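You operate a simulated robot arm through the tools that you are given. There is no shell and no other tool.

Carry out the task below with a simulated robot arm. There is one attempt and no reset: what you move stays moved.

TASK
Set the sliding stop to short; push the white tray up to it.
Fine: its red line within 8 mm of the short mark; loosen its knob well before you slide the stop, and tighten it again after.

Only the result counts: the job must be done as asked and must still hold three seconds after the hand-in. Knocking over, shifting, dropping, spilling or breaking anything else fails it.

THE ROBOT
A 6-joint arm with a two-finger parallel gripper, fixed in place. Base frame: the origin is on the floor under the middle of its stand, x ahead of it, y to its left, z up; the work surface is at about z = 0.85. Units: m, rad, N and s.
It reaches about 1.347 m from its shoulder. Its first joint turns from -2.897 to 2.897 rad. Payload 3.91 kg.
The TCP is the grasp point between the finger pads, 0.03 m short of the fingertips. In the tool frame z runs along the fingers and y along their closing line. Largest opening 0.11 m; finger width 0.02, thickness 0.01; the body of the gripper, 0.048 by 0.112 m, starts 0.055 m behind the TCP.
Orientation is that of the tool frame in the base frame, as a unit quaternion [x, y, z, w]. With the fingers straight down and closing along the base's y, the tool's x points along the base's -x, its y along +y and its z along -z.

THE INTERFACE
- The arm moves only by the tool apply_moves. Its argument "steps" is a list of rows, each a list of 7 numbers: the shift along the tool's x, y, z in units of 150 mm (1.0 is 150 mm), then the turn, a rotation vector about the tool's x, y, z in units of 180 degrees (1.0 is 180 degrees), then the finger opening in m, from 0 to 0.11. In form: [[x, y, z, ax, ay, az, claw], ...]. A call has 1 to 20 rows; each row is the pose to reach, as a shift and turn from the pose commanded when the call began, along the tool's axes at that moment. A call with a number of a shift or a turn outside -1 to 1 is refused whole. Rows are played at 5 a second. More than 0.05 m and 0.15 rad between two rows, or a gripper value outside its range, and nothing of the call is played. Where a pose cannot be reached the arm comes as near as it can. A force on the tool above 90 N (or 10 N above the force at the start of the call, whichever is more), or a blocked arm, ends the call early, and 0.2 s more pass. The fingers move at their own pace (about 0.108 m/s each) and stop on an object; they squeeze with about 40 N. The grip force told is the motor's: it shows also when the fingers shut on nothing. Time passes only in rows, and 0.2 s behind the last, so rows that repeat a pose let the fingers close. The reply holds the time, the measured pose of the TCP, the force on the tool along the base axes, the opening and the grip force, in the units named above and with some noise, with the torque about the TCP (base axes, N m) and any sound that the robot's microphone picked up, and new pictures: "pictures" is both (left out), scene, wrist or none.
- Cameras (640 x 400 px; columns grow to the right, rows downward): "scene" is fixed at [0.4007, 0.6512, 1.5605]; the picture's right is [-0.80, -0.61, 0.00], its down [-0.36, 0.48, -0.80] and it looks along [0.49, -0.64, -0.60] (base axes); focal length 317 px, centre (320, 200). "wrist" rides on the gripper at [0.072, 0.017, -0.103] in the tool frame; the picture's right is [-0.23, 0.97, 0.00], its down [-0.76, -0.18, -0.62] and it looks along [-0.61, -0.14, 0.78] (tool axes); focal length 222 px, centre (320, 200). There is no depth. A picture from a camera that has moved, and an enlarged one, comes with that camera's place and axes in the base frame and with its lens.
- inspect(camera, box): a new picture of the part [left, top, right, bottom] of that camera's present view, enlarged. It takes no simulated time.
- finish_job(): hands the job in; it is judged then, once.

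Nothing tells you positions but the pictures and the camera data. Unless the task says otherwise, let go and move clear before handing in.

The tools are called as a command line: name --pt "numbers of a row" for each row, then --argument value for the rest, lists and objects as JSON in quotes. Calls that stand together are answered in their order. apply_moves: Moves the arm, as the interface text tells. Its arguments: {"type":"object","properties":{"steps":{"type":"array"},"pictures":{"type":"string","enum":["both","scene","wrist","none"]}},"required":["steps"]} The other tools are called the same way: inspect (camera, box) takes an enlarged picture of a part of a camera's view; finish_job () hands the job in.

At the start:

```text
time: 0.0
tool_pos: [0.71, 0.1499, 1.1904]
ee_rot: [0.0, 1.0, 0.0, 0.0]
ft_force: [0.2, 0.2, -0.2]
moment: [0.0, -0.01, 0.0]
grip_width: 0.1103
grip_force: 0.1
```

scene: 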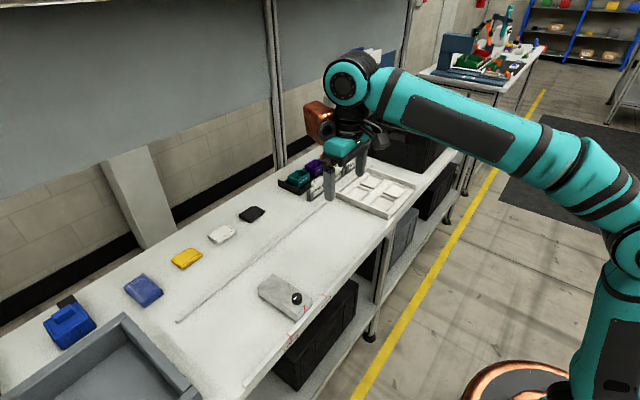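
wrist: 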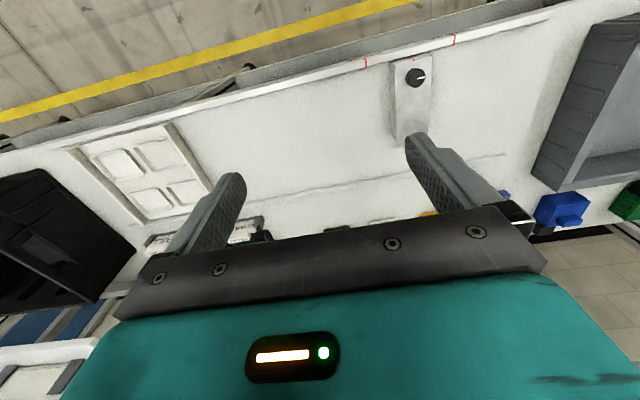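

I see a bench with a grey sliding stop carrying a black knob near the front edge, a ruler strip with red marks, and a white tray farther right. I'll look closer before moving.

inspect --camera "scene" --box '[220, 250, 380, 350]'

inspect --camera "scene" --box '[260, 130, 460, 255]'

inspect --camera "wrist" --box '[320, 20, 480, 120]'

inspect --camera "scene" --box '[160, 200, 400, 350]'

```text
4.00 times, centred on (300, 300) of scene
camera zoom: at [0.4007, 0.6512, 1.5605], right [-0.8, -0.61, 0.0], down [-0.36, 0.48, -0.8], along [0.49, -0.64, -0.6], focal length 1267 px, centre (400, -200)
```

zoom: 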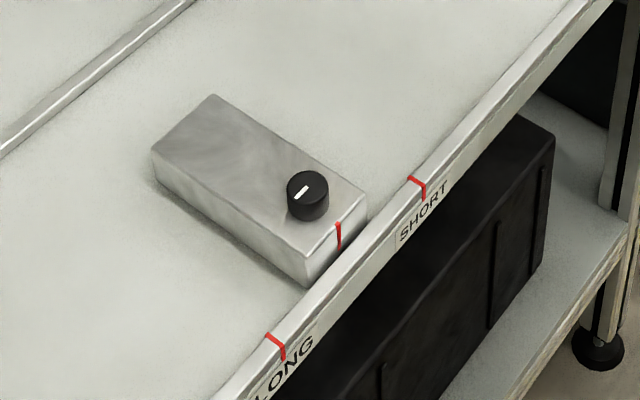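

```text
3.20 times, centred on (360, 192) of scene
camera zoom: at [0.4007, 0.6512, 1.5605], right [-0.8, -0.61, 0.0], down [-0.36, 0.48, -0.8], along [0.49, -0.64, -0.6], focal length 1014 px, centre (192, 224)
```

zoom: 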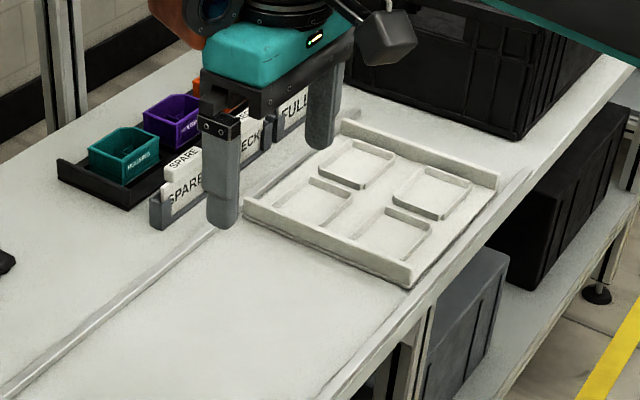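

```text
4.00 times, centred on (400, 70) of wrist
camera zoom: at [0.637, 0.1675, 1.294], right [0.23, 0.97, 0.0], down [0.76, -0.18, 0.62], along [0.61, -0.14, -0.78], focal length 888 px, centre (0, 720)
```

zoom: 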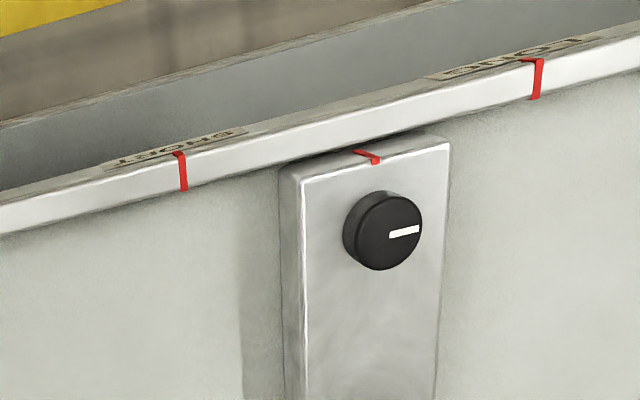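

```text
2.67 times, centred on (280, 275) of scene
camera zoom: at [0.4007, 0.6512, 1.5605], right [-0.8, -0.61, 0.0], down [-0.36, 0.48, -0.8], along [0.49, -0.64, -0.6], focal length 845 px, centre (427, 0)
```

zoom: 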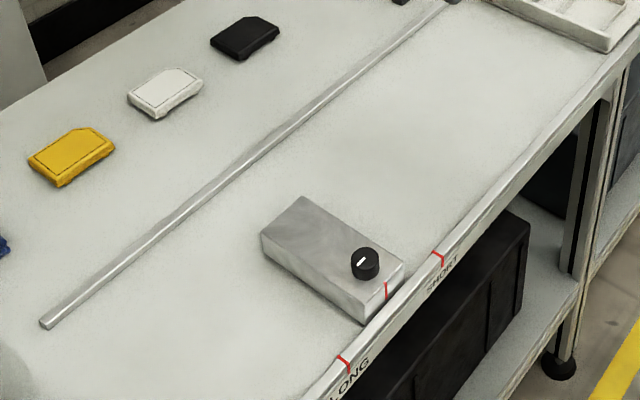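

The stop is at about x 0.71–0.84, y 0.28–0.335, with its knob near (0.737, 0.302). The SHORT mark is at y≈0.233 and the tray at y≈-0.14 to -0.37. I'll move above the knob for a closer look.

apply_moves --pt "-0.036 0.2 0.186 0 0 0 0.07" --pt "-0.072 0.4 0.372 0 0 0 0.07" --pt "-0.108 0.6 0.558 0 0 0 0.07" --pt "-0.144 0.8 0.744 0 0 0 0.07" --pt "-0.18 1.0 0.93 0 0 0 0.07" --pt "-0.18 1.0 0.93 0 0 0 0.07"

```text
time: 1.4
tool_pos: [0.7363, 0.2967, 1.0491]
ee_rot: [0.0, 1.0, 0.0, -0.001]
ft_force: [-0.1, 0.0, 0.4]
moment: [-0.02, 0.01, -0.01]
grip_width: 0.07
grip_force: 0.2
camera wrist: at [0.665, 0.3141, 1.1532], right [0.23, 0.97, 0.0], down [0.76, -0.18, 0.62], along [0.61, -0.14, -0.78], focal length 222 px, centre (320, 200)
```

scene: 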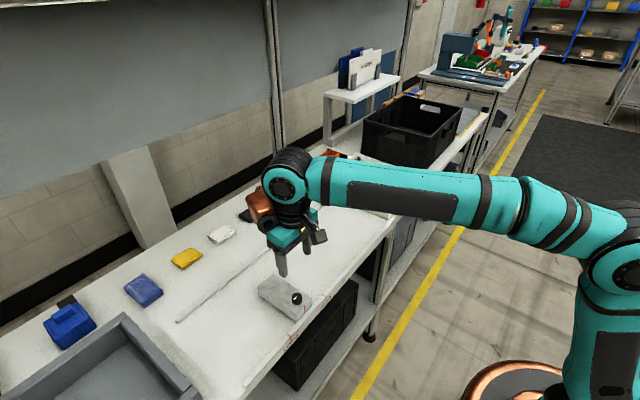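
wrist: 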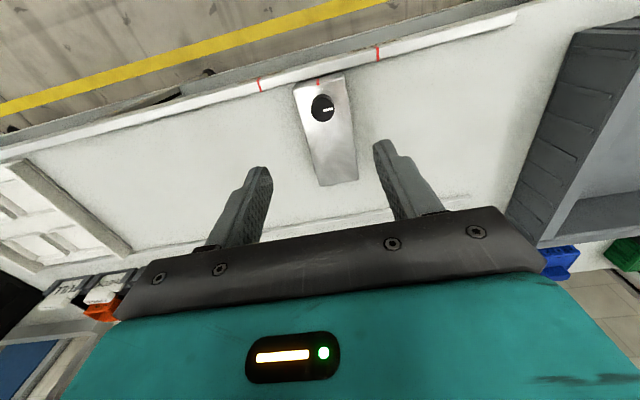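

inspect --camera "wrist" --box '[240, 40, 400, 140]'

inspect --camera "scene" --box '[340, 90, 500, 190]'

```text
4.00 times, centred on (320, 90) of wrist
camera zoom: at [0.665, 0.3141, 1.1532], right [0.23, 0.97, 0.0], down [0.76, -0.18, 0.62], along [0.61, -0.14, -0.78], focal length 888 px, centre (320, 640)
```

zoom: 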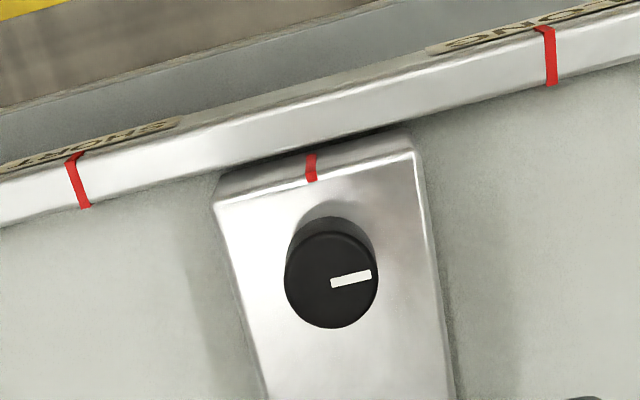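

```text
4.00 times, centred on (420, 140) of scene
camera zoom: at [0.4007, 0.6512, 1.5605], right [-0.8, -0.61, 0.0], down [-0.36, 0.48, -0.8], along [0.49, -0.64, -0.6], focal length 1267 px, centre (-80, 440)
```

zoom: 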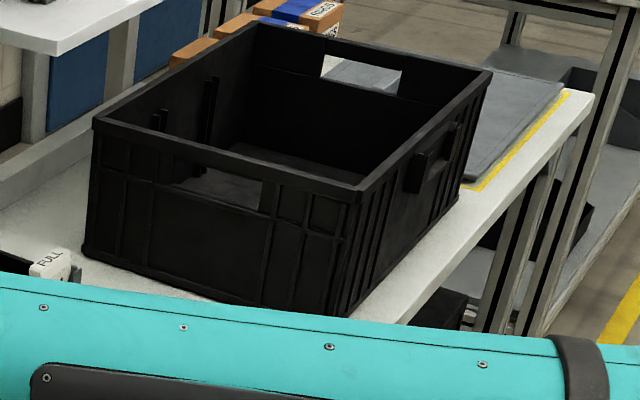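

The knob's top centre comes out near (0.738, 0.301), with its top at about z 0.90 and a diameter of about 25 mm. I'll lower the open fingers around it and stop just above the block to check.

apply_moves --pt "-0.01 0.02 0.22 0 0 0 0.05" --pt "-0.01 0.02 0.44 0 0 0 0.05" --pt "-0.01 0.02 0.66 0 0 0 0.05" --pt "-0.01 0.02 0.8 0 0 0 0.05" --pt "-0.01 0.02 0.8 0 0 0 0.05" --pt "-0.01 0.02 0.8 0 0 0 0.05"

```text
time: 2.8
tool_pos: [0.738, 0.302, 0.9294]
ee_rot: [0.0, 1.0, 0.0, -0.001]
ft_force: [-0.9, -0.2, -0.4]
moment: [-0.02, 0.0, 0.0]
grip_width: 0.0505
grip_force: 0.0
camera wrist: at [0.6651, 0.3193, 1.0332], right [0.23, 0.97, 0.0], down [0.76, -0.18, 0.62], along [0.61, -0.14, -0.78], focal length 222 px, centre (320, 200)
```

scene: 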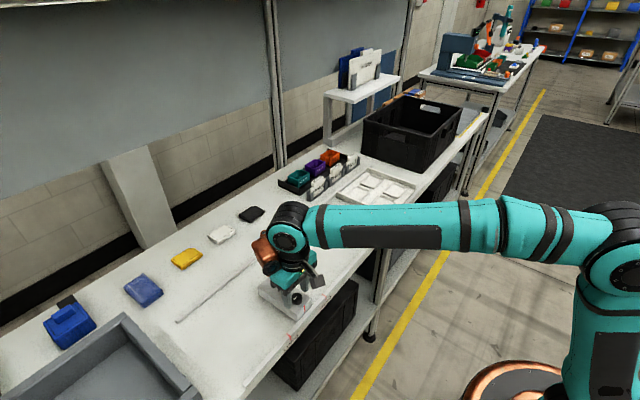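
wrist: 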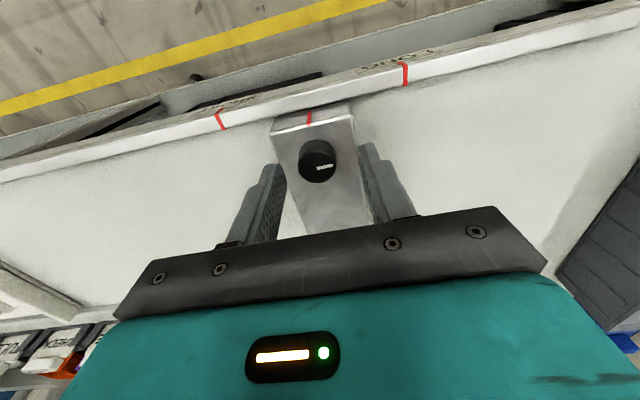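

inspect --camera "wrist" --box '[240, 90, 400, 190]'

inspect --camera "scene" --box '[240, 240, 352, 310]'

```text
4.00 times, centred on (320, 140) of wrist
camera zoom: at [0.6651, 0.3193, 1.0332], right [0.23, 0.97, 0.0], down [0.76, -0.18, 0.62], along [0.61, -0.14, -0.78], focal length 888 px, centre (320, 440)
```

zoom: 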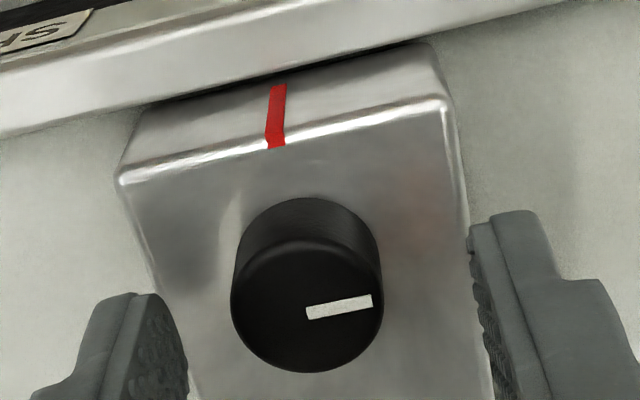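

```text
5.71 times, centred on (296, 275) of scene
camera zoom: at [0.4007, 0.6512, 1.5605], right [-0.8, -0.61, 0.0], down [-0.36, 0.48, -0.8], along [0.49, -0.64, -0.6], focal length 1810 px, centre (457, -229)
```

zoom: 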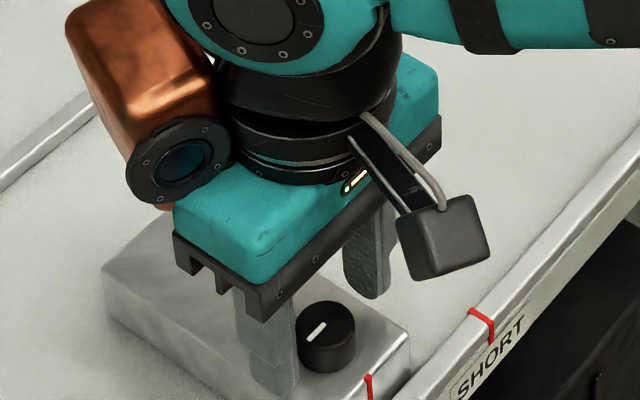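

The knob centre triangulates to (0.739, 0.300) with its top at z≈0.903, and the fingers straddle it. I'll go down about 12 mm more in small steps, with the force limit as a guard.

apply_moves --pt "-0.004 -0.01 0.027 0 0 0 0.05" --pt "-0.006 -0.01 0.054 0 0 0 0.05" --pt "-0.006 -0.01 0.08 0 0 0 0.05" --pt "-0.006 -0.01 0.08 0 0 0 0.05" --pictures "wrist"

```text
time: 3.8
tool_pos: [0.7376, 0.3014, 0.9188]
ee_rot: [0.0, 1.0, 0.0, 0.001]
ft_force: [-0.5, -0.5, 0.0]
moment: [0.02, 0.02, 0.0]
grip_width: 0.0501
grip_force: 0.1
camera wrist: at [0.6663, 0.3189, 1.0221], right [0.23, 0.97, 0.0], down [0.76, -0.18, 0.62], along [0.61, -0.14, -0.78], focal length 222 px, centre (320, 200)
```

wrist: 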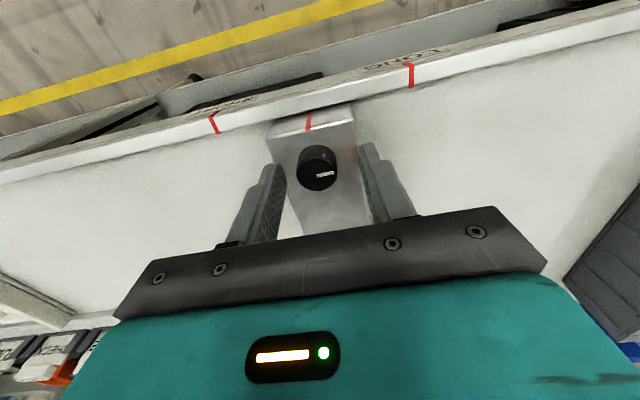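

The fingertips are at about z 0.888 with no contact. I'll close on the knob now.

apply_moves --pt "0 0 0 0 0 0 0.03" --pt "0 0 0 0 0 0 0.0" --pt "0 0 0 0 0 0 0.0" --pt "0 0 0 0 0 0 0.0" --pictures "both"

inspect --camera "wrist" --box '[240, 90, 400, 190]'

```text
time: 4.8
tool_pos: [0.74, 0.302, 0.9163]
ee_rot: [0.0, 1.0, 0.001, 0.0]
ft_force: [-2.4, -14.8, -3.6]
moment: [-0.06, 0.38, 0.0]
grip_width: 0.0256
grip_force: 45.3
camera wrist: at [0.6665, 0.3179, 1.0221], right [0.23, 0.97, 0.0], down [0.76, -0.18, 0.62], along [0.61, -0.14, -0.78], focal length 222 px, centre (320, 200)
```

scene: 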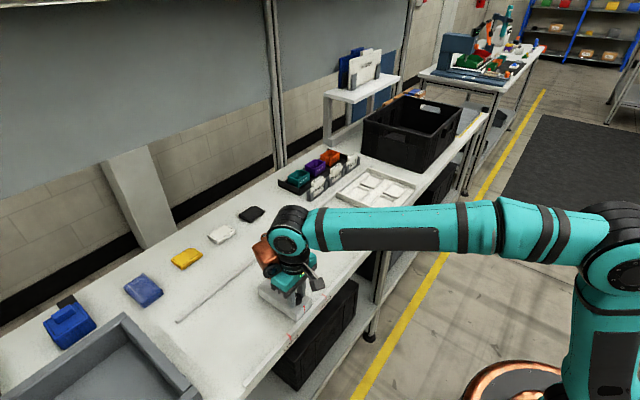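
wrist: 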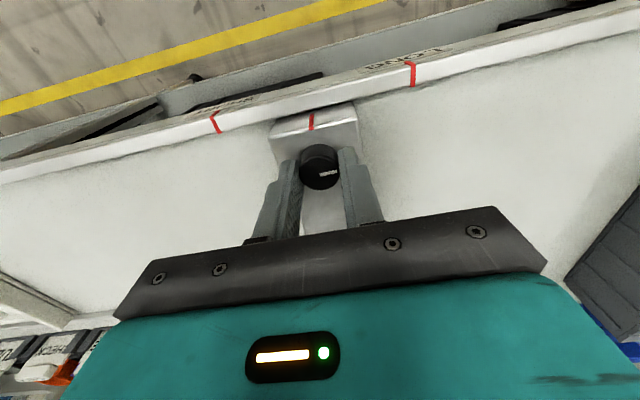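

```text
4.00 times, centred on (320, 140) of wrist
camera zoom: at [0.6665, 0.3179, 1.0221], right [0.23, 0.97, 0.0], down [0.76, -0.18, 0.62], along [0.61, -0.14, -0.78], focal length 888 px, centre (320, 440)
```

zoom: 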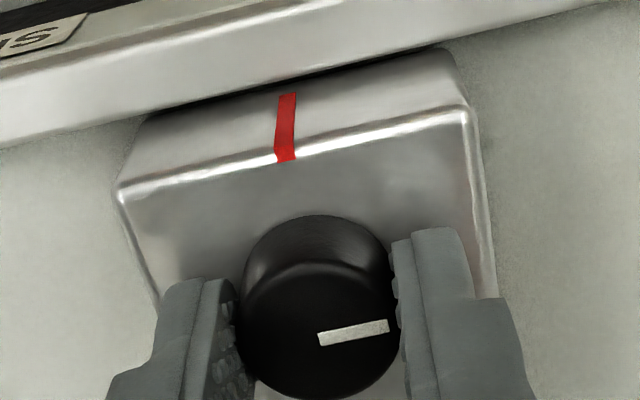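

I have the knob gripped at 25.6 mm. Next I'll turn it counter-clockwise as seen from above, which is negative about the tool z, and watch torque and sound.

apply_moves --pt "0 -0.008 0 0 0 -0.04 0.0" --pt "0 -0.01 0 0 0 -0.08 0.0" --pt "0 -0.01 0 0 0 -0.12 0.0" --pt "0 -0.01 0 0 0 -0.16 0.0" --pt "0 -0.01 0 0 0 -0.2 0.0" --pt "0 -0.01 0 0 0 -0.24 0.0" --pt "0 -0.01 0 0 0 -0.28 0.0" --pt "0 -0.01 0 0 0 -0.32 0.0" --pictures "both"

```text
time: 6.6
tool_pos: [0.7373, 0.3019, 0.9181]
ee_rot: [-0.483, 0.876, 0.0, -0.001]
ft_force: [-29.0, 4.7, -40.2]
moment: [-0.52, 0.52, -0.02]
grip_width: 0.0256
grip_force: 44.9
camera wrist: at [0.6859, 0.2497, 1.0224], right [-0.7, 0.71, 0.0], down [0.56, 0.55, 0.62], along [0.44, 0.44, -0.78], focal length 222 px, centre (320, 200)
```

scene: 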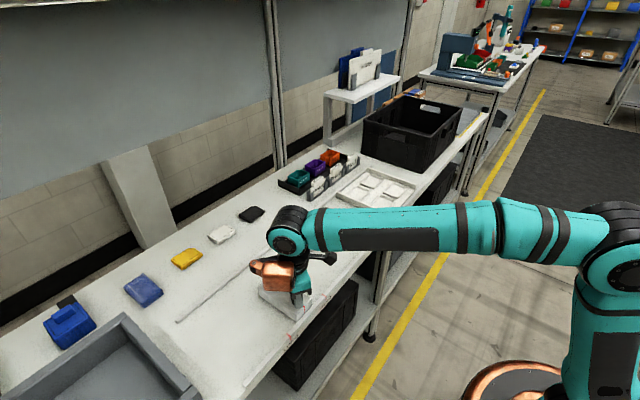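
wrist: 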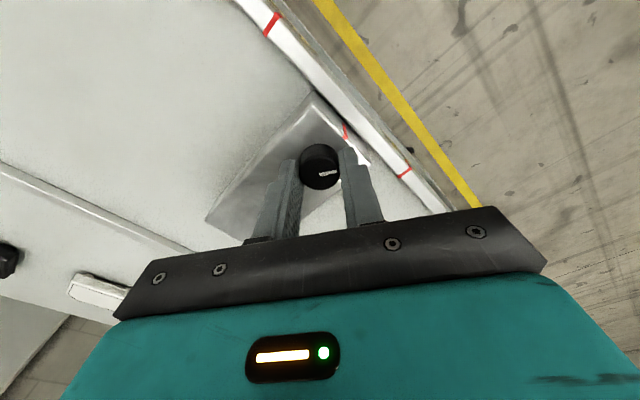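

The knob turned with the gripper, about 58° counter-clockwise, but some sideways and vertical force has built up. I'll open the fingers to release it and check the alignment before turning further.

apply_moves --pt "0 0 0 0 0 0 0.05" --pt "0 0 0 0 0 0 0.05" --pictures "wrist"

inspect --camera "wrist" --box '[240, 90, 400, 190]'

```text
time: 7.2
tool_pos: [0.7399, 0.3001, 0.921]
ee_rot: [-0.482, 0.876, 0.0, 0.001]
ft_force: [0.1, 0.1, -0.7]
moment: [0.03, -0.02, -0.01]
grip_width: 0.0501
grip_force: 0.0
camera wrist: at [0.6867, 0.2481, 1.024], right [-0.7, 0.71, 0.0], down [0.56, 0.55, 0.62], along [0.45, 0.44, -0.78], focal length 222 px, centre (320, 200)
```

wrist: 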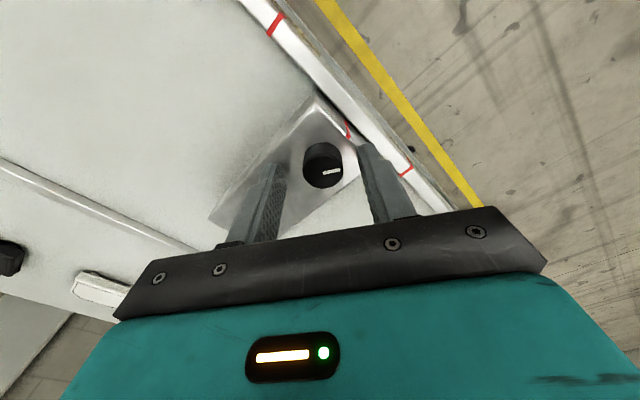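

```text
4.00 times, centred on (320, 140) of wrist
camera zoom: at [0.6867, 0.2481, 1.024], right [-0.7, 0.71, 0.0], down [0.56, 0.55, 0.62], along [0.45, 0.44, -0.78], focal length 888 px, centre (320, 440)
```

zoom: 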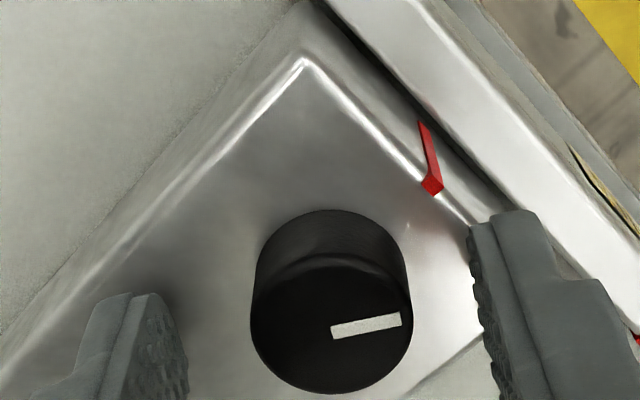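

The knob is now about 58° looser, and its centre is at roughly (0.7386, 0.3012). I'll recentre by 1.7 mm, grip again and keep turning counter-clockwise.

apply_moves --pt "0 0.011 0.015 0 0 0 0.05" --pt "0 0.011 0.02 0 0 0 0.0" --pt "0 0.011 0.02 0 0 0 0.0" --pt "0 0.011 0.02 0 0 0 0.0" --pt "0 0.011 0.02 0 0 -0.04 0.0" --pt "0 0.011 0.02 0 0 -0.08 0.0" --pt "0 0.011 0.02 0 0 -0.12 0.0" --pt "0 0.011 0.02 0 0 -0.16 0.0" --pt "0 0.011 0.02 0 0 -0.2 0.0" --pt "0 0.011 0.02 0 0 -0.24 0.0" --pt "0 0.011 0.02 0 0 -0.28 0.0" --pictures "both"

inspect --camera "wrist" --box '[240, 90, 400, 190]'

```text
time: 9.6
tool_pos: [0.7367, 0.301, 0.9152]
ee_rot: [0.809, -0.588, 0.0, -0.002]
ft_force: [15.6, 2.5, 16.9]
moment: [0.68, -0.18, -0.02]
grip_width: 0.0258
grip_force: 45.0
camera wrist: at [0.7444, 0.2269, 1.0204], right [-1.0, -0.09, 0.0], down [-0.07, 0.78, 0.62], along [-0.05, 0.62, -0.78], focal length 222 px, centre (320, 200)
```

scene: 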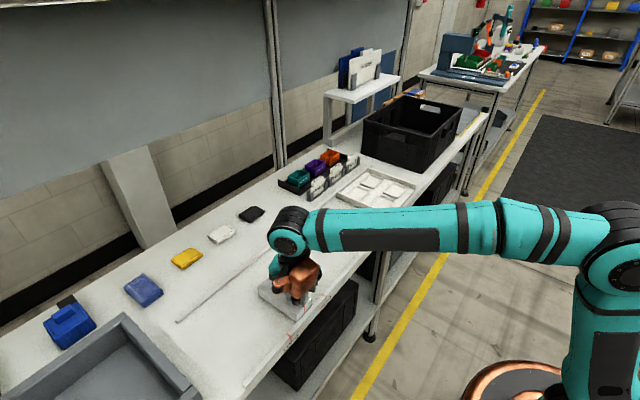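
wrist: 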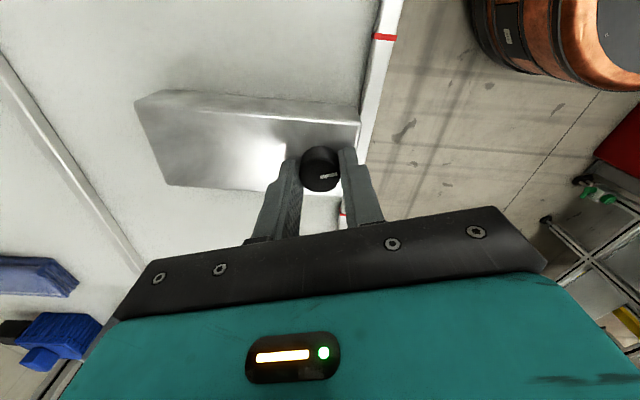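

```text
4.00 times, centred on (320, 140) of wrist
camera zoom: at [0.7444, 0.2269, 1.0204], right [-1.0, -0.09, 0.0], down [-0.07, 0.78, 0.62], along [-0.05, 0.62, -0.78], focal length 888 px, centre (320, 440)
```

zoom: 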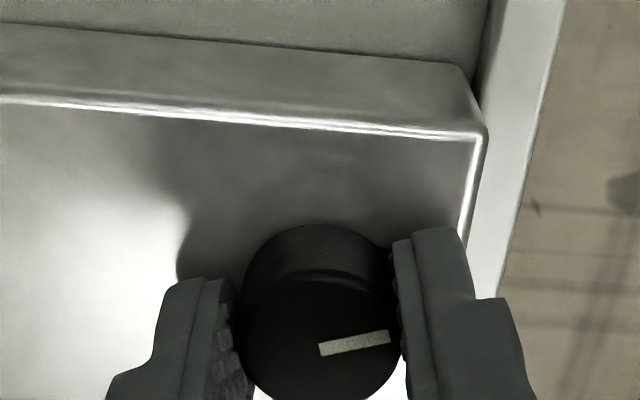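

The knob has turned about 108° counter-clockwise with low forces. I'll keep turning to roughly 170° so it's clearly loose.

apply_moves --pt "0 0 0 0 0 -0.04 0.0" --pt "0 0 0 0 0 -0.08 0.0" --pt "0 0 0 0 0 -0.12 0.0" --pt "0 0 0 0 0 -0.16 0.0" --pt "0 0 0 0 0 -0.2 0.0" --pt "0 0 0 0 0 -0.24 0.0" --pt "0 0 0 0 0 -0.28 0.0" --pt "0 0 0 0 0 -0.32 0.0" --pt "0 0 0 0 0 -0.35 0.0" --pictures "both"

inspect --camera "wrist" --box '[240, 90, 400, 190]'

```text
time: 11.6
tool_pos: [0.7361, 0.3012, 0.9161]
ee_rot: [0.997, -0.078, 0.0, 0.0]
ft_force: [7.4, -3.1, 21.9]
moment: [-0.02, -0.95, -0.08]
grip_width: 0.0255
grip_force: 45.5
camera wrist: at [0.8055, 0.2731, 1.02], right [-0.38, -0.93, 0.0], down [-0.72, 0.29, 0.62], along [-0.58, 0.23, -0.78], focal length 222 px, centre (320, 200)
```

scene: 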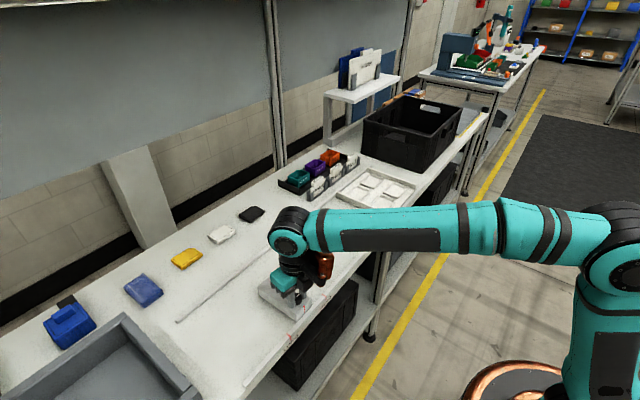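
wrist: 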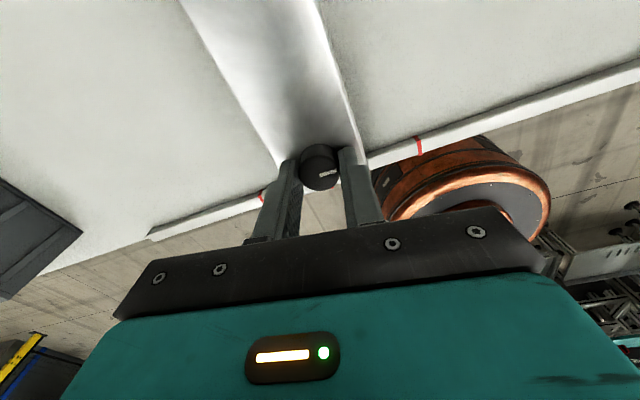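

```text
4.00 times, centred on (320, 140) of wrist
camera zoom: at [0.8055, 0.2731, 1.02], right [-0.38, -0.93, 0.0], down [-0.72, 0.29, 0.62], along [-0.58, 0.23, -0.78], focal length 888 px, centre (320, 440)
```

zoom: 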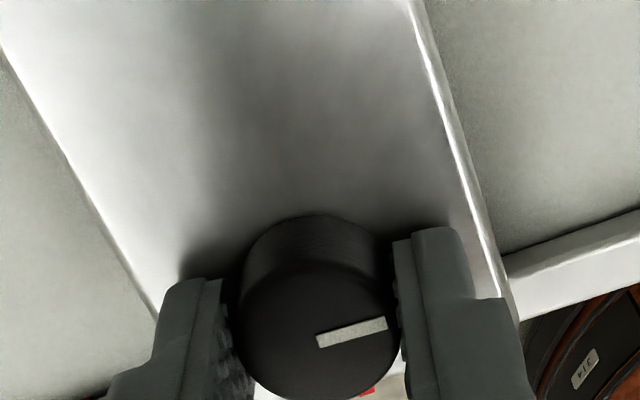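

The knob is about 171° loose and moves freely. While still holding it I'll slide the stop 20 mm toward the SHORT mark as a test and check the forces.

apply_moves --pt "0.0052 0.0329 -0.005 0 0 0 0.0" --pt "0.0104 0.0659 -0.008 0 0 0 0.0" --pt "0.0155 0.0988 -0.008 0 0 0 0.0" --pt "0.0207 0.1317 -0.008 0 0 0 0.0" --pictures "both"

inspect --camera "scene" --box '[240, 240, 400, 340]'

```text
time: 12.6
tool_pos: [0.7353, 0.2823, 0.9152]
ee_rot: [0.997, -0.08, -0.001, 0.001]
ft_force: [-7.2, 3.4, 1.9]
moment: [0.31, 0.16, 0.1]
grip_width: 0.0255
grip_force: 45.3
camera wrist: at [0.8056, 0.2538, 1.02], right [-0.38, -0.93, 0.0], down [-0.72, 0.29, 0.62], along [-0.58, 0.23, -0.78], focal length 222 px, centre (320, 200)
```

scene: 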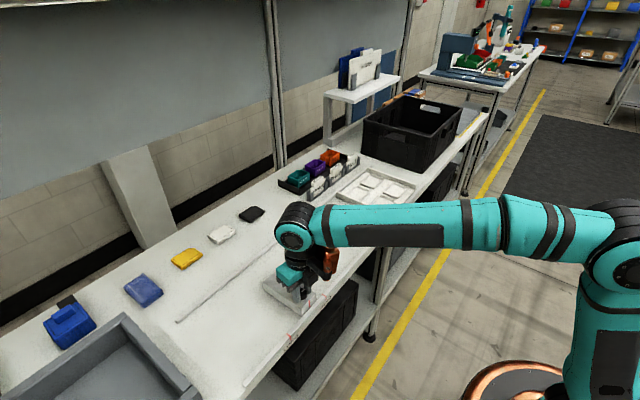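
wrist: 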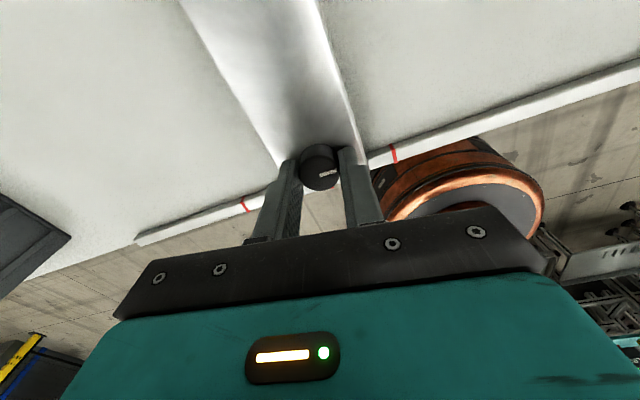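

```text
4.00 times, centred on (320, 290) of scene
camera zoom: at [0.4007, 0.6512, 1.5605], right [-0.8, -0.61, 0.0], down [-0.36, 0.48, -0.8], along [0.49, -0.64, -0.6], focal length 1267 px, centre (320, -160)
```

zoom: 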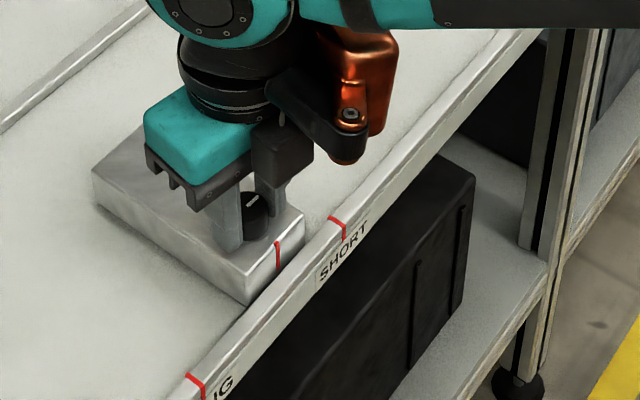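

The stop slides freely with very little force. I'll slide the remaining 48 mm or so to put the red line at the SHORT mark.

apply_moves --pt "0.0083 0.0527 0 0 0 0 0.0" --pt "0.0166 0.1054 0 0 0 0 0.0" --pt "0.0249 0.1581 0 0 0 0 0.0" --pt "0.0332 0.2108 0 0 0 0 0.0" --pt "0.0415 0.2635 0 0 0 0 0.0" --pt "0.0498 0.3162 0 0 0 0 0.0" --pt "0.0498 0.3162 0 0 0 0 0.0" --pictures "both"

inspect --camera "scene" --box '[280, 250, 376, 310]'

inspect --camera "wrist" --box '[240, 90, 400, 190]'

```text
time: 14.2
tool_pos: [0.7371, 0.2334, 0.916]
ee_rot: [0.997, -0.077, 0.0, 0.001]
ft_force: [-30.4, 2.9, -30.1]
moment: [0.22, 0.77, -0.07]
grip_width: 0.0256
grip_force: 45.2
camera wrist: at [0.8061, 0.2054, 1.0204], right [-0.38, -0.93, 0.0], down [-0.72, 0.3, 0.62], along [-0.58, 0.23, -0.78], focal length 222 px, centre (320, 200)
```

scene: 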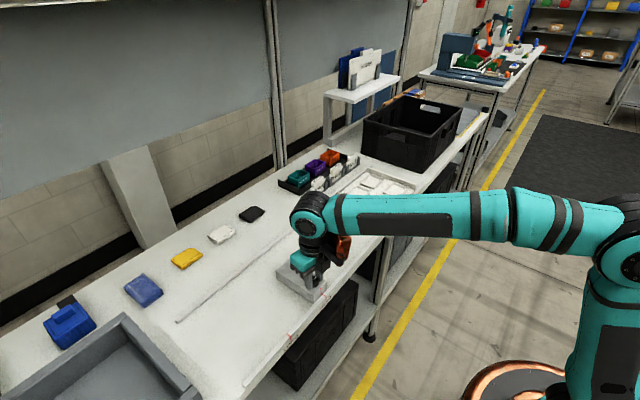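
wrist: 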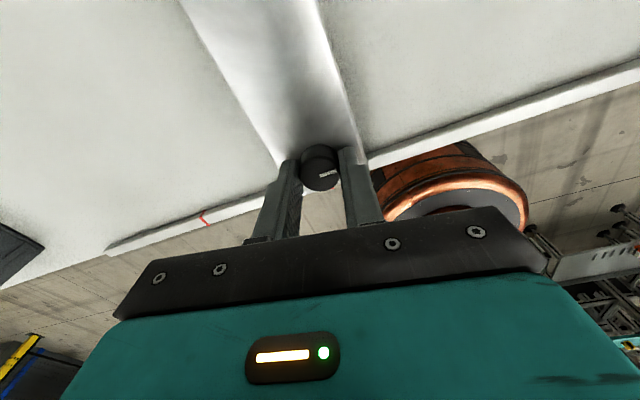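

```text
6.67 times, centred on (328, 280) of scene
camera zoom: at [0.4007, 0.6512, 1.5605], right [-0.8, -0.61, 0.0], down [-0.36, 0.48, -0.8], along [0.49, -0.64, -0.6], focal length 2112 px, centre (267, -333)
```

zoom: 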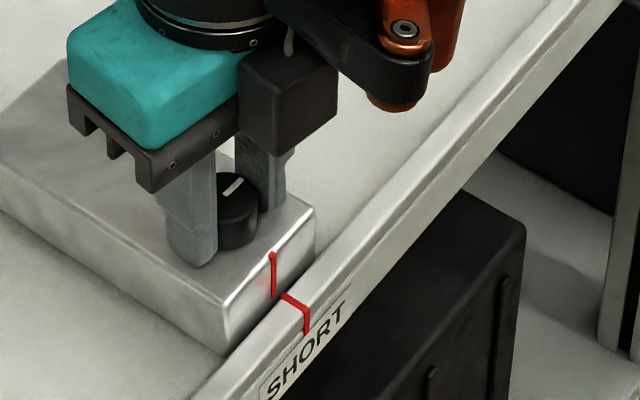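

```text
4.00 times, centred on (320, 140) of wrist
camera zoom: at [0.8061, 0.2054, 1.0204], right [-0.38, -0.93, 0.0], down [-0.72, 0.3, 0.62], along [-0.58, 0.23, -0.78], focal length 888 px, centre (320, 440)
```

zoom: 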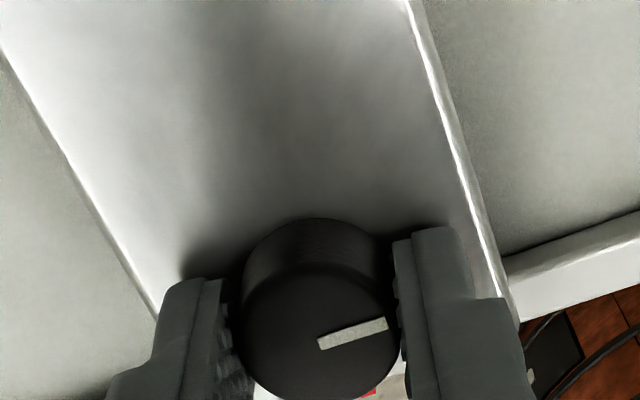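

The stop's red line now lines up with the SHORT mark to within about 1–2 mm. I'll open briefly to release the stress and recentre on the knob before tightening.

apply_moves --pt "0 0 0 0 0 0 0.04" --pt "0 0 0 0 0 0 0.04" --pictures "both"

inspect --camera "wrist" --box '[240, 90, 400, 190]'

inspect --camera "scene" --box '[288, 270, 352, 310]'

```text
time: 14.8
tool_pos: [0.7373, 0.232, 0.9174]
ee_rot: [0.997, -0.078, 0.002, 0.001]
ft_force: [0.2, -0.3, 0.3]
moment: [0.01, 0.0, -0.02]
grip_width: 0.0399
grip_force: 0.1
camera wrist: at [0.8067, 0.2048, 1.0218], right [-0.38, -0.93, 0.0], down [-0.73, 0.29, 0.62], along [-0.58, 0.24, -0.78], focal length 222 px, centre (320, 200)
```

scene: 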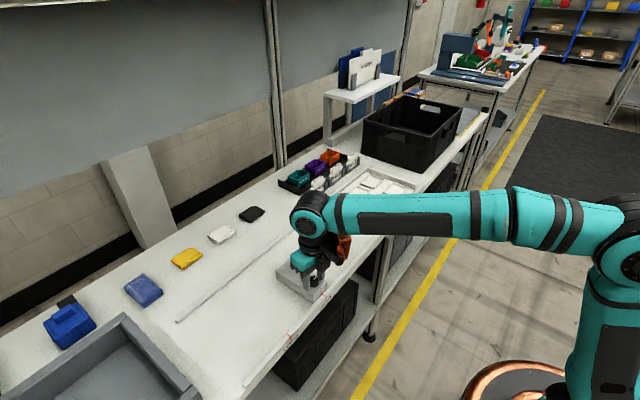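
wrist: 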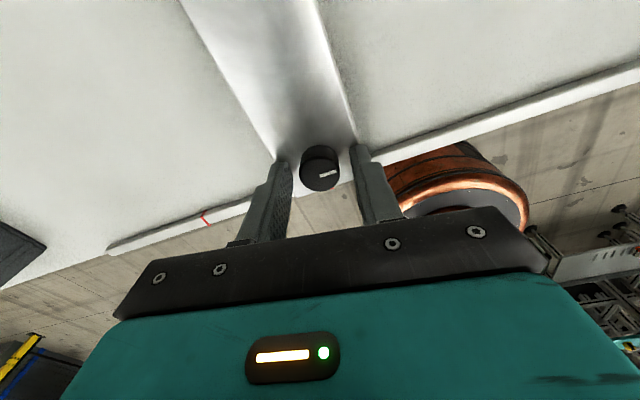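

```text
4.00 times, centred on (320, 140) of wrist
camera zoom: at [0.8067, 0.2048, 1.0218], right [-0.38, -0.93, 0.0], down [-0.73, 0.29, 0.62], along [-0.58, 0.24, -0.78], focal length 888 px, centre (320, 440)
```

zoom: 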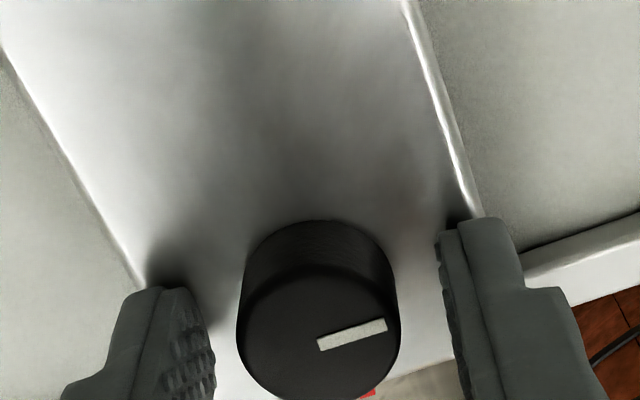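

```text
10.00 times, centred on (320, 290) of scene
camera zoom: at [0.4007, 0.6512, 1.5605], right [-0.8, -0.61, 0.0], down [-0.36, 0.48, -0.8], along [0.49, -0.64, -0.6], focal length 3168 px, centre (320, -700)
```

zoom: 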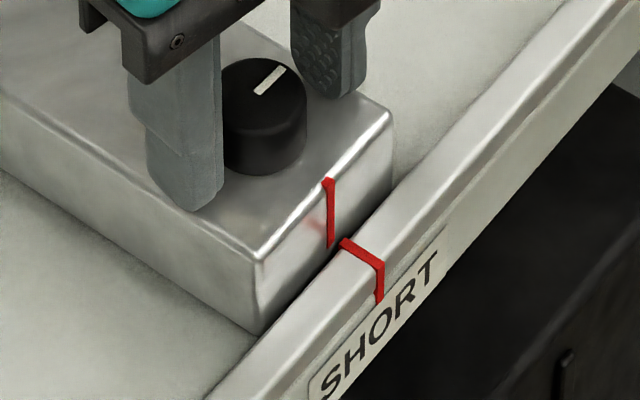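

The line and the SHORT mark agree within about 1–2 mm, and the gripper is centred on the knob within 1 mm. I'll regrip and start tightening clockwise.

apply_moves --pt "0 0 0.006 0 0 0 0.0" --pt "0 0 0.006 0 0 0 0.0" --pt "0 0 0.006 0 0 0 0.0" --pt "0 0 0.006 0 0 0.04 0.0" --pt "0 0 0.006 0 0 0.08 0.0" --pt "0 0 0.006 0 0 0.12 0.0" --pt "0 0 0.006 0 0 0.16 0.0" --pt "0 0 0.006 0 0 0.2 0.0" --pt "0 0 0.006 0 0 0.24 0.0" --pt "0 0 0.006 0 0 0.28 0.0" --pt "0 0 0.006 0 0 0.32 0.0" --pt "0 0 0.006 0 0 0.36 0.0" --pt "0 0 0.006 0 0 0.4 0.0" --pt "0 0 0.006 0 0 0.44 0.0" --pt "0 0 0.006 0 0 0.48 0.0" --pictures "both"

inspect --camera "scene" --box '[288, 270, 352, 310]'

```text
time: 18.0
tool_pos: [0.7368, 0.2338, 0.9169]
ee_rot: [-0.673, 0.74, 0.0, 0.001]
ft_force: [39.5, 2.2, 42.1]
moment: [-0.75, -0.61, 0.14]
grip_width: 0.0249
grip_force: 44.4
camera wrist: at [0.714, 0.1624, 1.02], right [-0.95, 0.32, 0.0], down [0.25, 0.74, 0.62], along [0.2, 0.59, -0.78], focal length 222 px, centre (320, 200)
```

scene: 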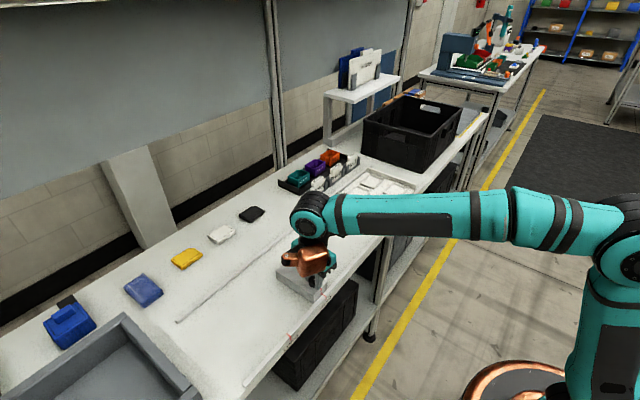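
wrist: 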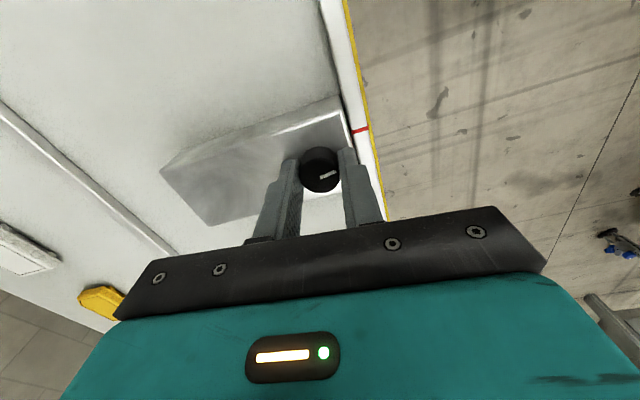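

```text
10.00 times, centred on (320, 290) of scene
camera zoom: at [0.4007, 0.6512, 1.5605], right [-0.8, -0.61, 0.0], down [-0.36, 0.48, -0.8], along [0.49, -0.64, -0.6], focal length 3168 px, centre (320, -700)
```

zoom: 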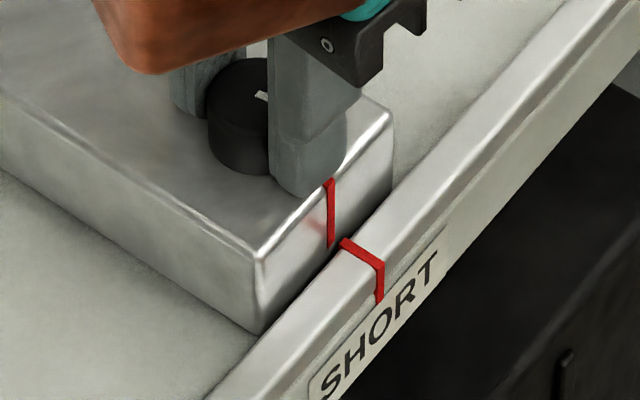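

The alignment held. Some force has built up from off-centre holding, so I'll ease the pose by a couple of millimetres while continuing to tighten clockwise.

apply_moves --pt "0 -0.01 -0.008 0 0 0.0 0.0" --pt "0 -0.017 -0.013 0 0 0.04 0.0" --pt "0 -0.017 -0.013 0 0 0.08 0.0" --pt "0 -0.017 -0.013 0 0 0.12 0.0" --pt "0 -0.017 -0.013 0 0 0.16 0.0" --pt "0 -0.017 -0.013 0 0 0.2 0.0" --pt "0 -0.017 -0.013 0 0 0.24 0.0" --pt "0 -0.017 -0.013 0 0 0.28 0.0" --pictures "both"

inspect --camera "scene" --box '[288, 270, 352, 310]'

inspect --camera "wrist" --box '[240, 90, 400, 190]'

```text
time: 19.8
tool_pos: [0.7391, 0.234, 0.9174]
ee_rot: [-0.293, 0.956, 0.001, 0.0]
ft_force: [-45.2, 15.0, -32.8]
moment: [0.12, 0.92, 0.01]
grip_width: 0.0249
grip_force: 44.9
camera wrist: at [0.6698, 0.207, 1.0213], right [-0.36, 0.93, 0.0], down [0.73, 0.28, 0.62], along [0.58, 0.22, -0.78], focal length 222 px, centre (320, 200)
```

scene: 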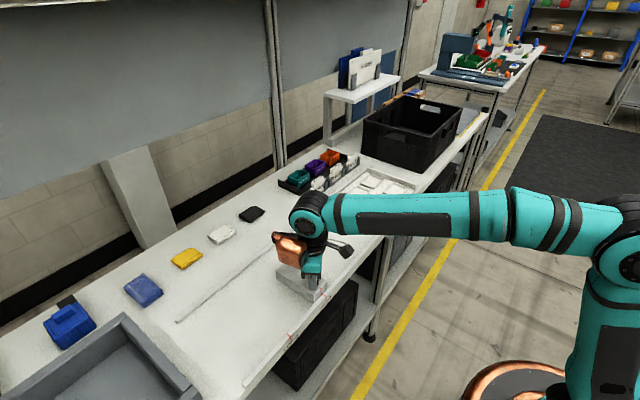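
wrist: 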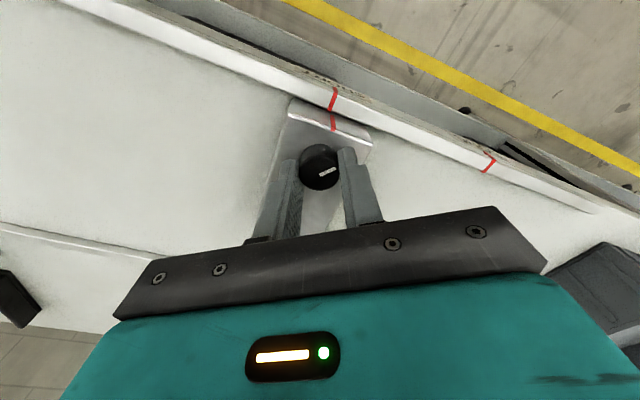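

```text
10.00 times, centred on (320, 290) of scene
camera zoom: at [0.4007, 0.6512, 1.5605], right [-0.8, -0.61, 0.0], down [-0.36, 0.48, -0.8], along [0.49, -0.64, -0.6], focal length 3168 px, centre (320, -700)
```

zoom: 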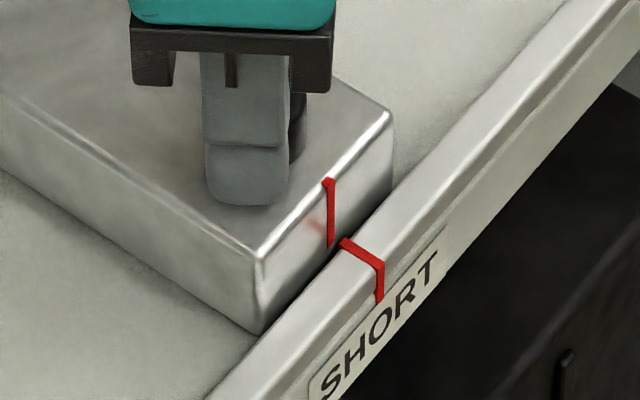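

```text
4.00 times, centred on (320, 140) of wrist
camera zoom: at [0.6698, 0.207, 1.0213], right [-0.36, 0.93, 0.0], down [0.73, 0.28, 0.62], along [0.58, 0.22, -0.78], focal length 888 px, centre (320, 440)
```

zoom: 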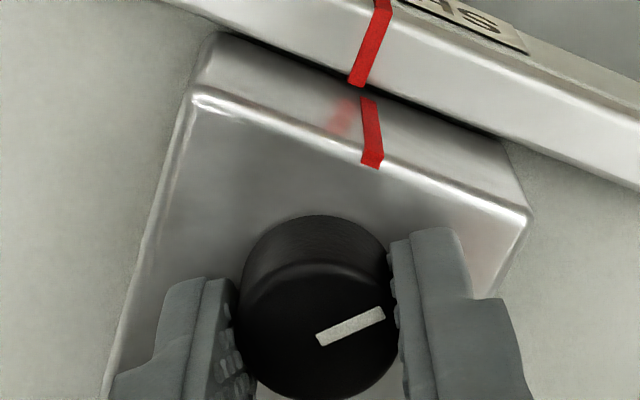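

About 137° of tightening is done, with a slight slip in the grip and some side force. I'll open, recentre and regrip for the rest of the turn.

apply_moves --pt "0 0 0 0 0 0 0.04" --pt "0 0 0 0 0 0 0.04" --pictures "wrist"

inspect --camera "wrist" --box '[240, 90, 400, 190]'

```text
time: 20.4
tool_pos: [0.7387, 0.2326, 0.9191]
ee_rot: [-0.294, 0.956, -0.001, 0.001]
ft_force: [-0.7, 0.4, -0.3]
moment: [-0.01, 0.0, 0.0]
grip_width: 0.0401
grip_force: 0.2
camera wrist: at [0.6701, 0.206, 1.0223], right [-0.36, 0.93, 0.0], down [0.73, 0.28, 0.62], along [0.58, 0.22, -0.78], focal length 222 px, centre (320, 200)
```

wrist: 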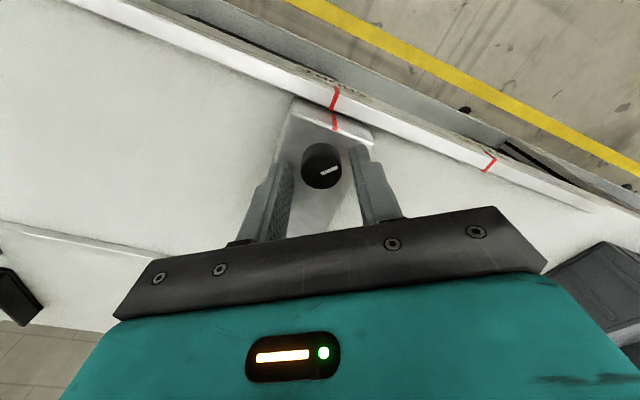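

```text
4.00 times, centred on (320, 140) of wrist
camera zoom: at [0.6701, 0.206, 1.0223], right [-0.36, 0.93, 0.0], down [0.73, 0.28, 0.62], along [0.58, 0.22, -0.78], focal length 888 px, centre (320, 440)
```

zoom: 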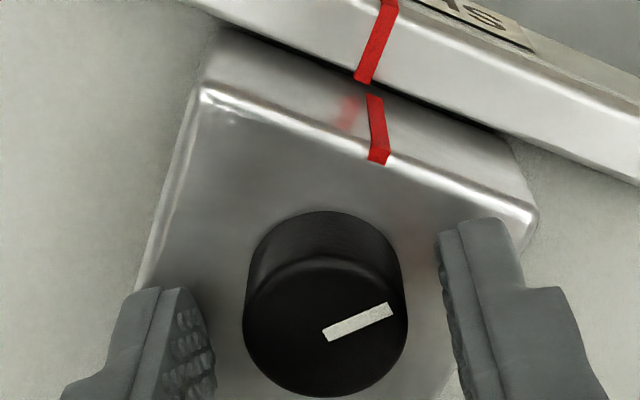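

By the pointer, the knob needs about 45° more clockwise to return to its original tight position. I'll recentre slightly, regrip and turn on.

apply_moves --pt "0.006 0.005 0.006 0 0 0 0.04" --pt "0.006 0.005 0.01 0 0 0 0.0" --pt "0.006 0.005 0.01 0 0 0 0.0" --pt "0.006 0.005 0.01 0 0 0 0.0" --pt "0.006 0.005 0.01 0 0 0.04 0.0" --pt "0.006 0.005 0.01 0 0 0.08 0.0" --pt "0.006 0.005 0.01 0 0 0.12 0.0" --pt "0.006 0.005 0.01 0 0 0.16 0.0" --pt "0.006 0.005 0.01 0 0 0.2 0.0" --pt "0.006 0.005 0.01 0 0 0.24 0.0" --pictures "both"

inspect --camera "wrist" --box '[240, 90, 400, 190]'

inspect --camera "scene" --box '[288, 270, 352, 310]'

```text
time: 22.6
tool_pos: [0.7389, 0.2325, 0.9177]
ee_rot: [0.079, 0.997, 0.0, 0.001]
ft_force: [-6.9, -7.7, 21.7]
moment: [-0.41, -0.03, 0.02]
grip_width: 0.0251
grip_force: 45.0
camera wrist: at [0.6699, 0.2614, 1.0212], right [0.38, 0.93, 0.0], down [0.72, -0.3, 0.62], along [0.58, -0.24, -0.78], focal length 222 px, centre (320, 200)
```

scene: 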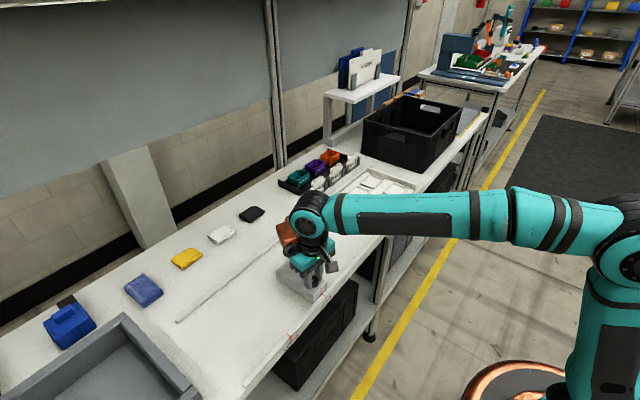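
wrist: 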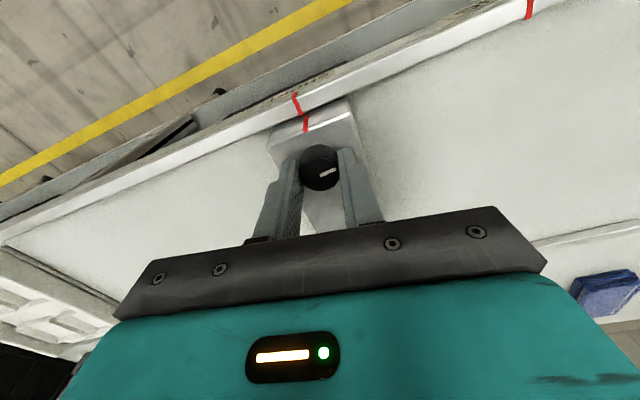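

```text
4.00 times, centred on (320, 140) of wrist
camera zoom: at [0.6699, 0.2614, 1.0212], right [0.38, 0.93, 0.0], down [0.72, -0.3, 0.62], along [0.58, -0.24, -0.78], focal length 888 px, centre (320, 440)
```

zoom: 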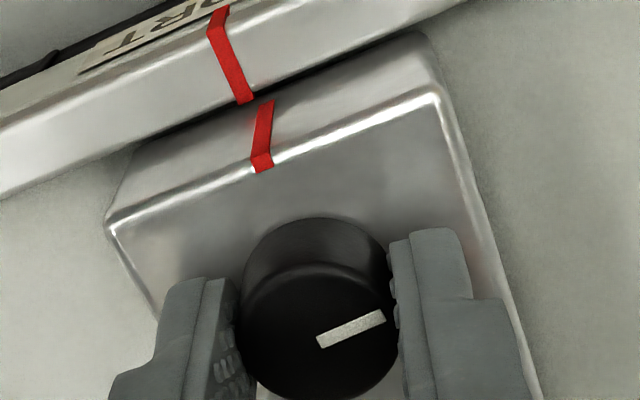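

```text
10.00 times, centred on (320, 290) of scene
camera zoom: at [0.4007, 0.6512, 1.5605], right [-0.8, -0.61, 0.0], down [-0.36, 0.48, -0.8], along [0.49, -0.64, -0.6], focal length 3168 px, centre (320, -700)
```

zoom: 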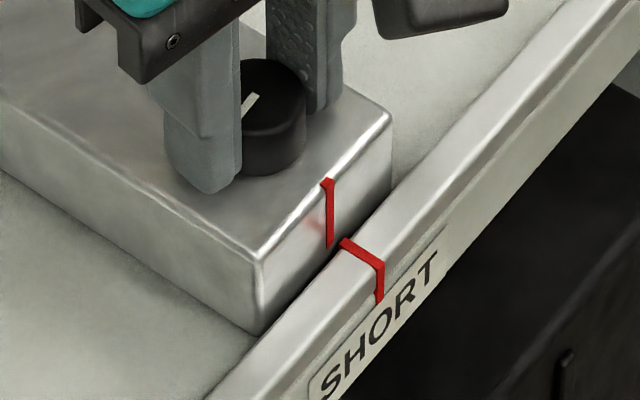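

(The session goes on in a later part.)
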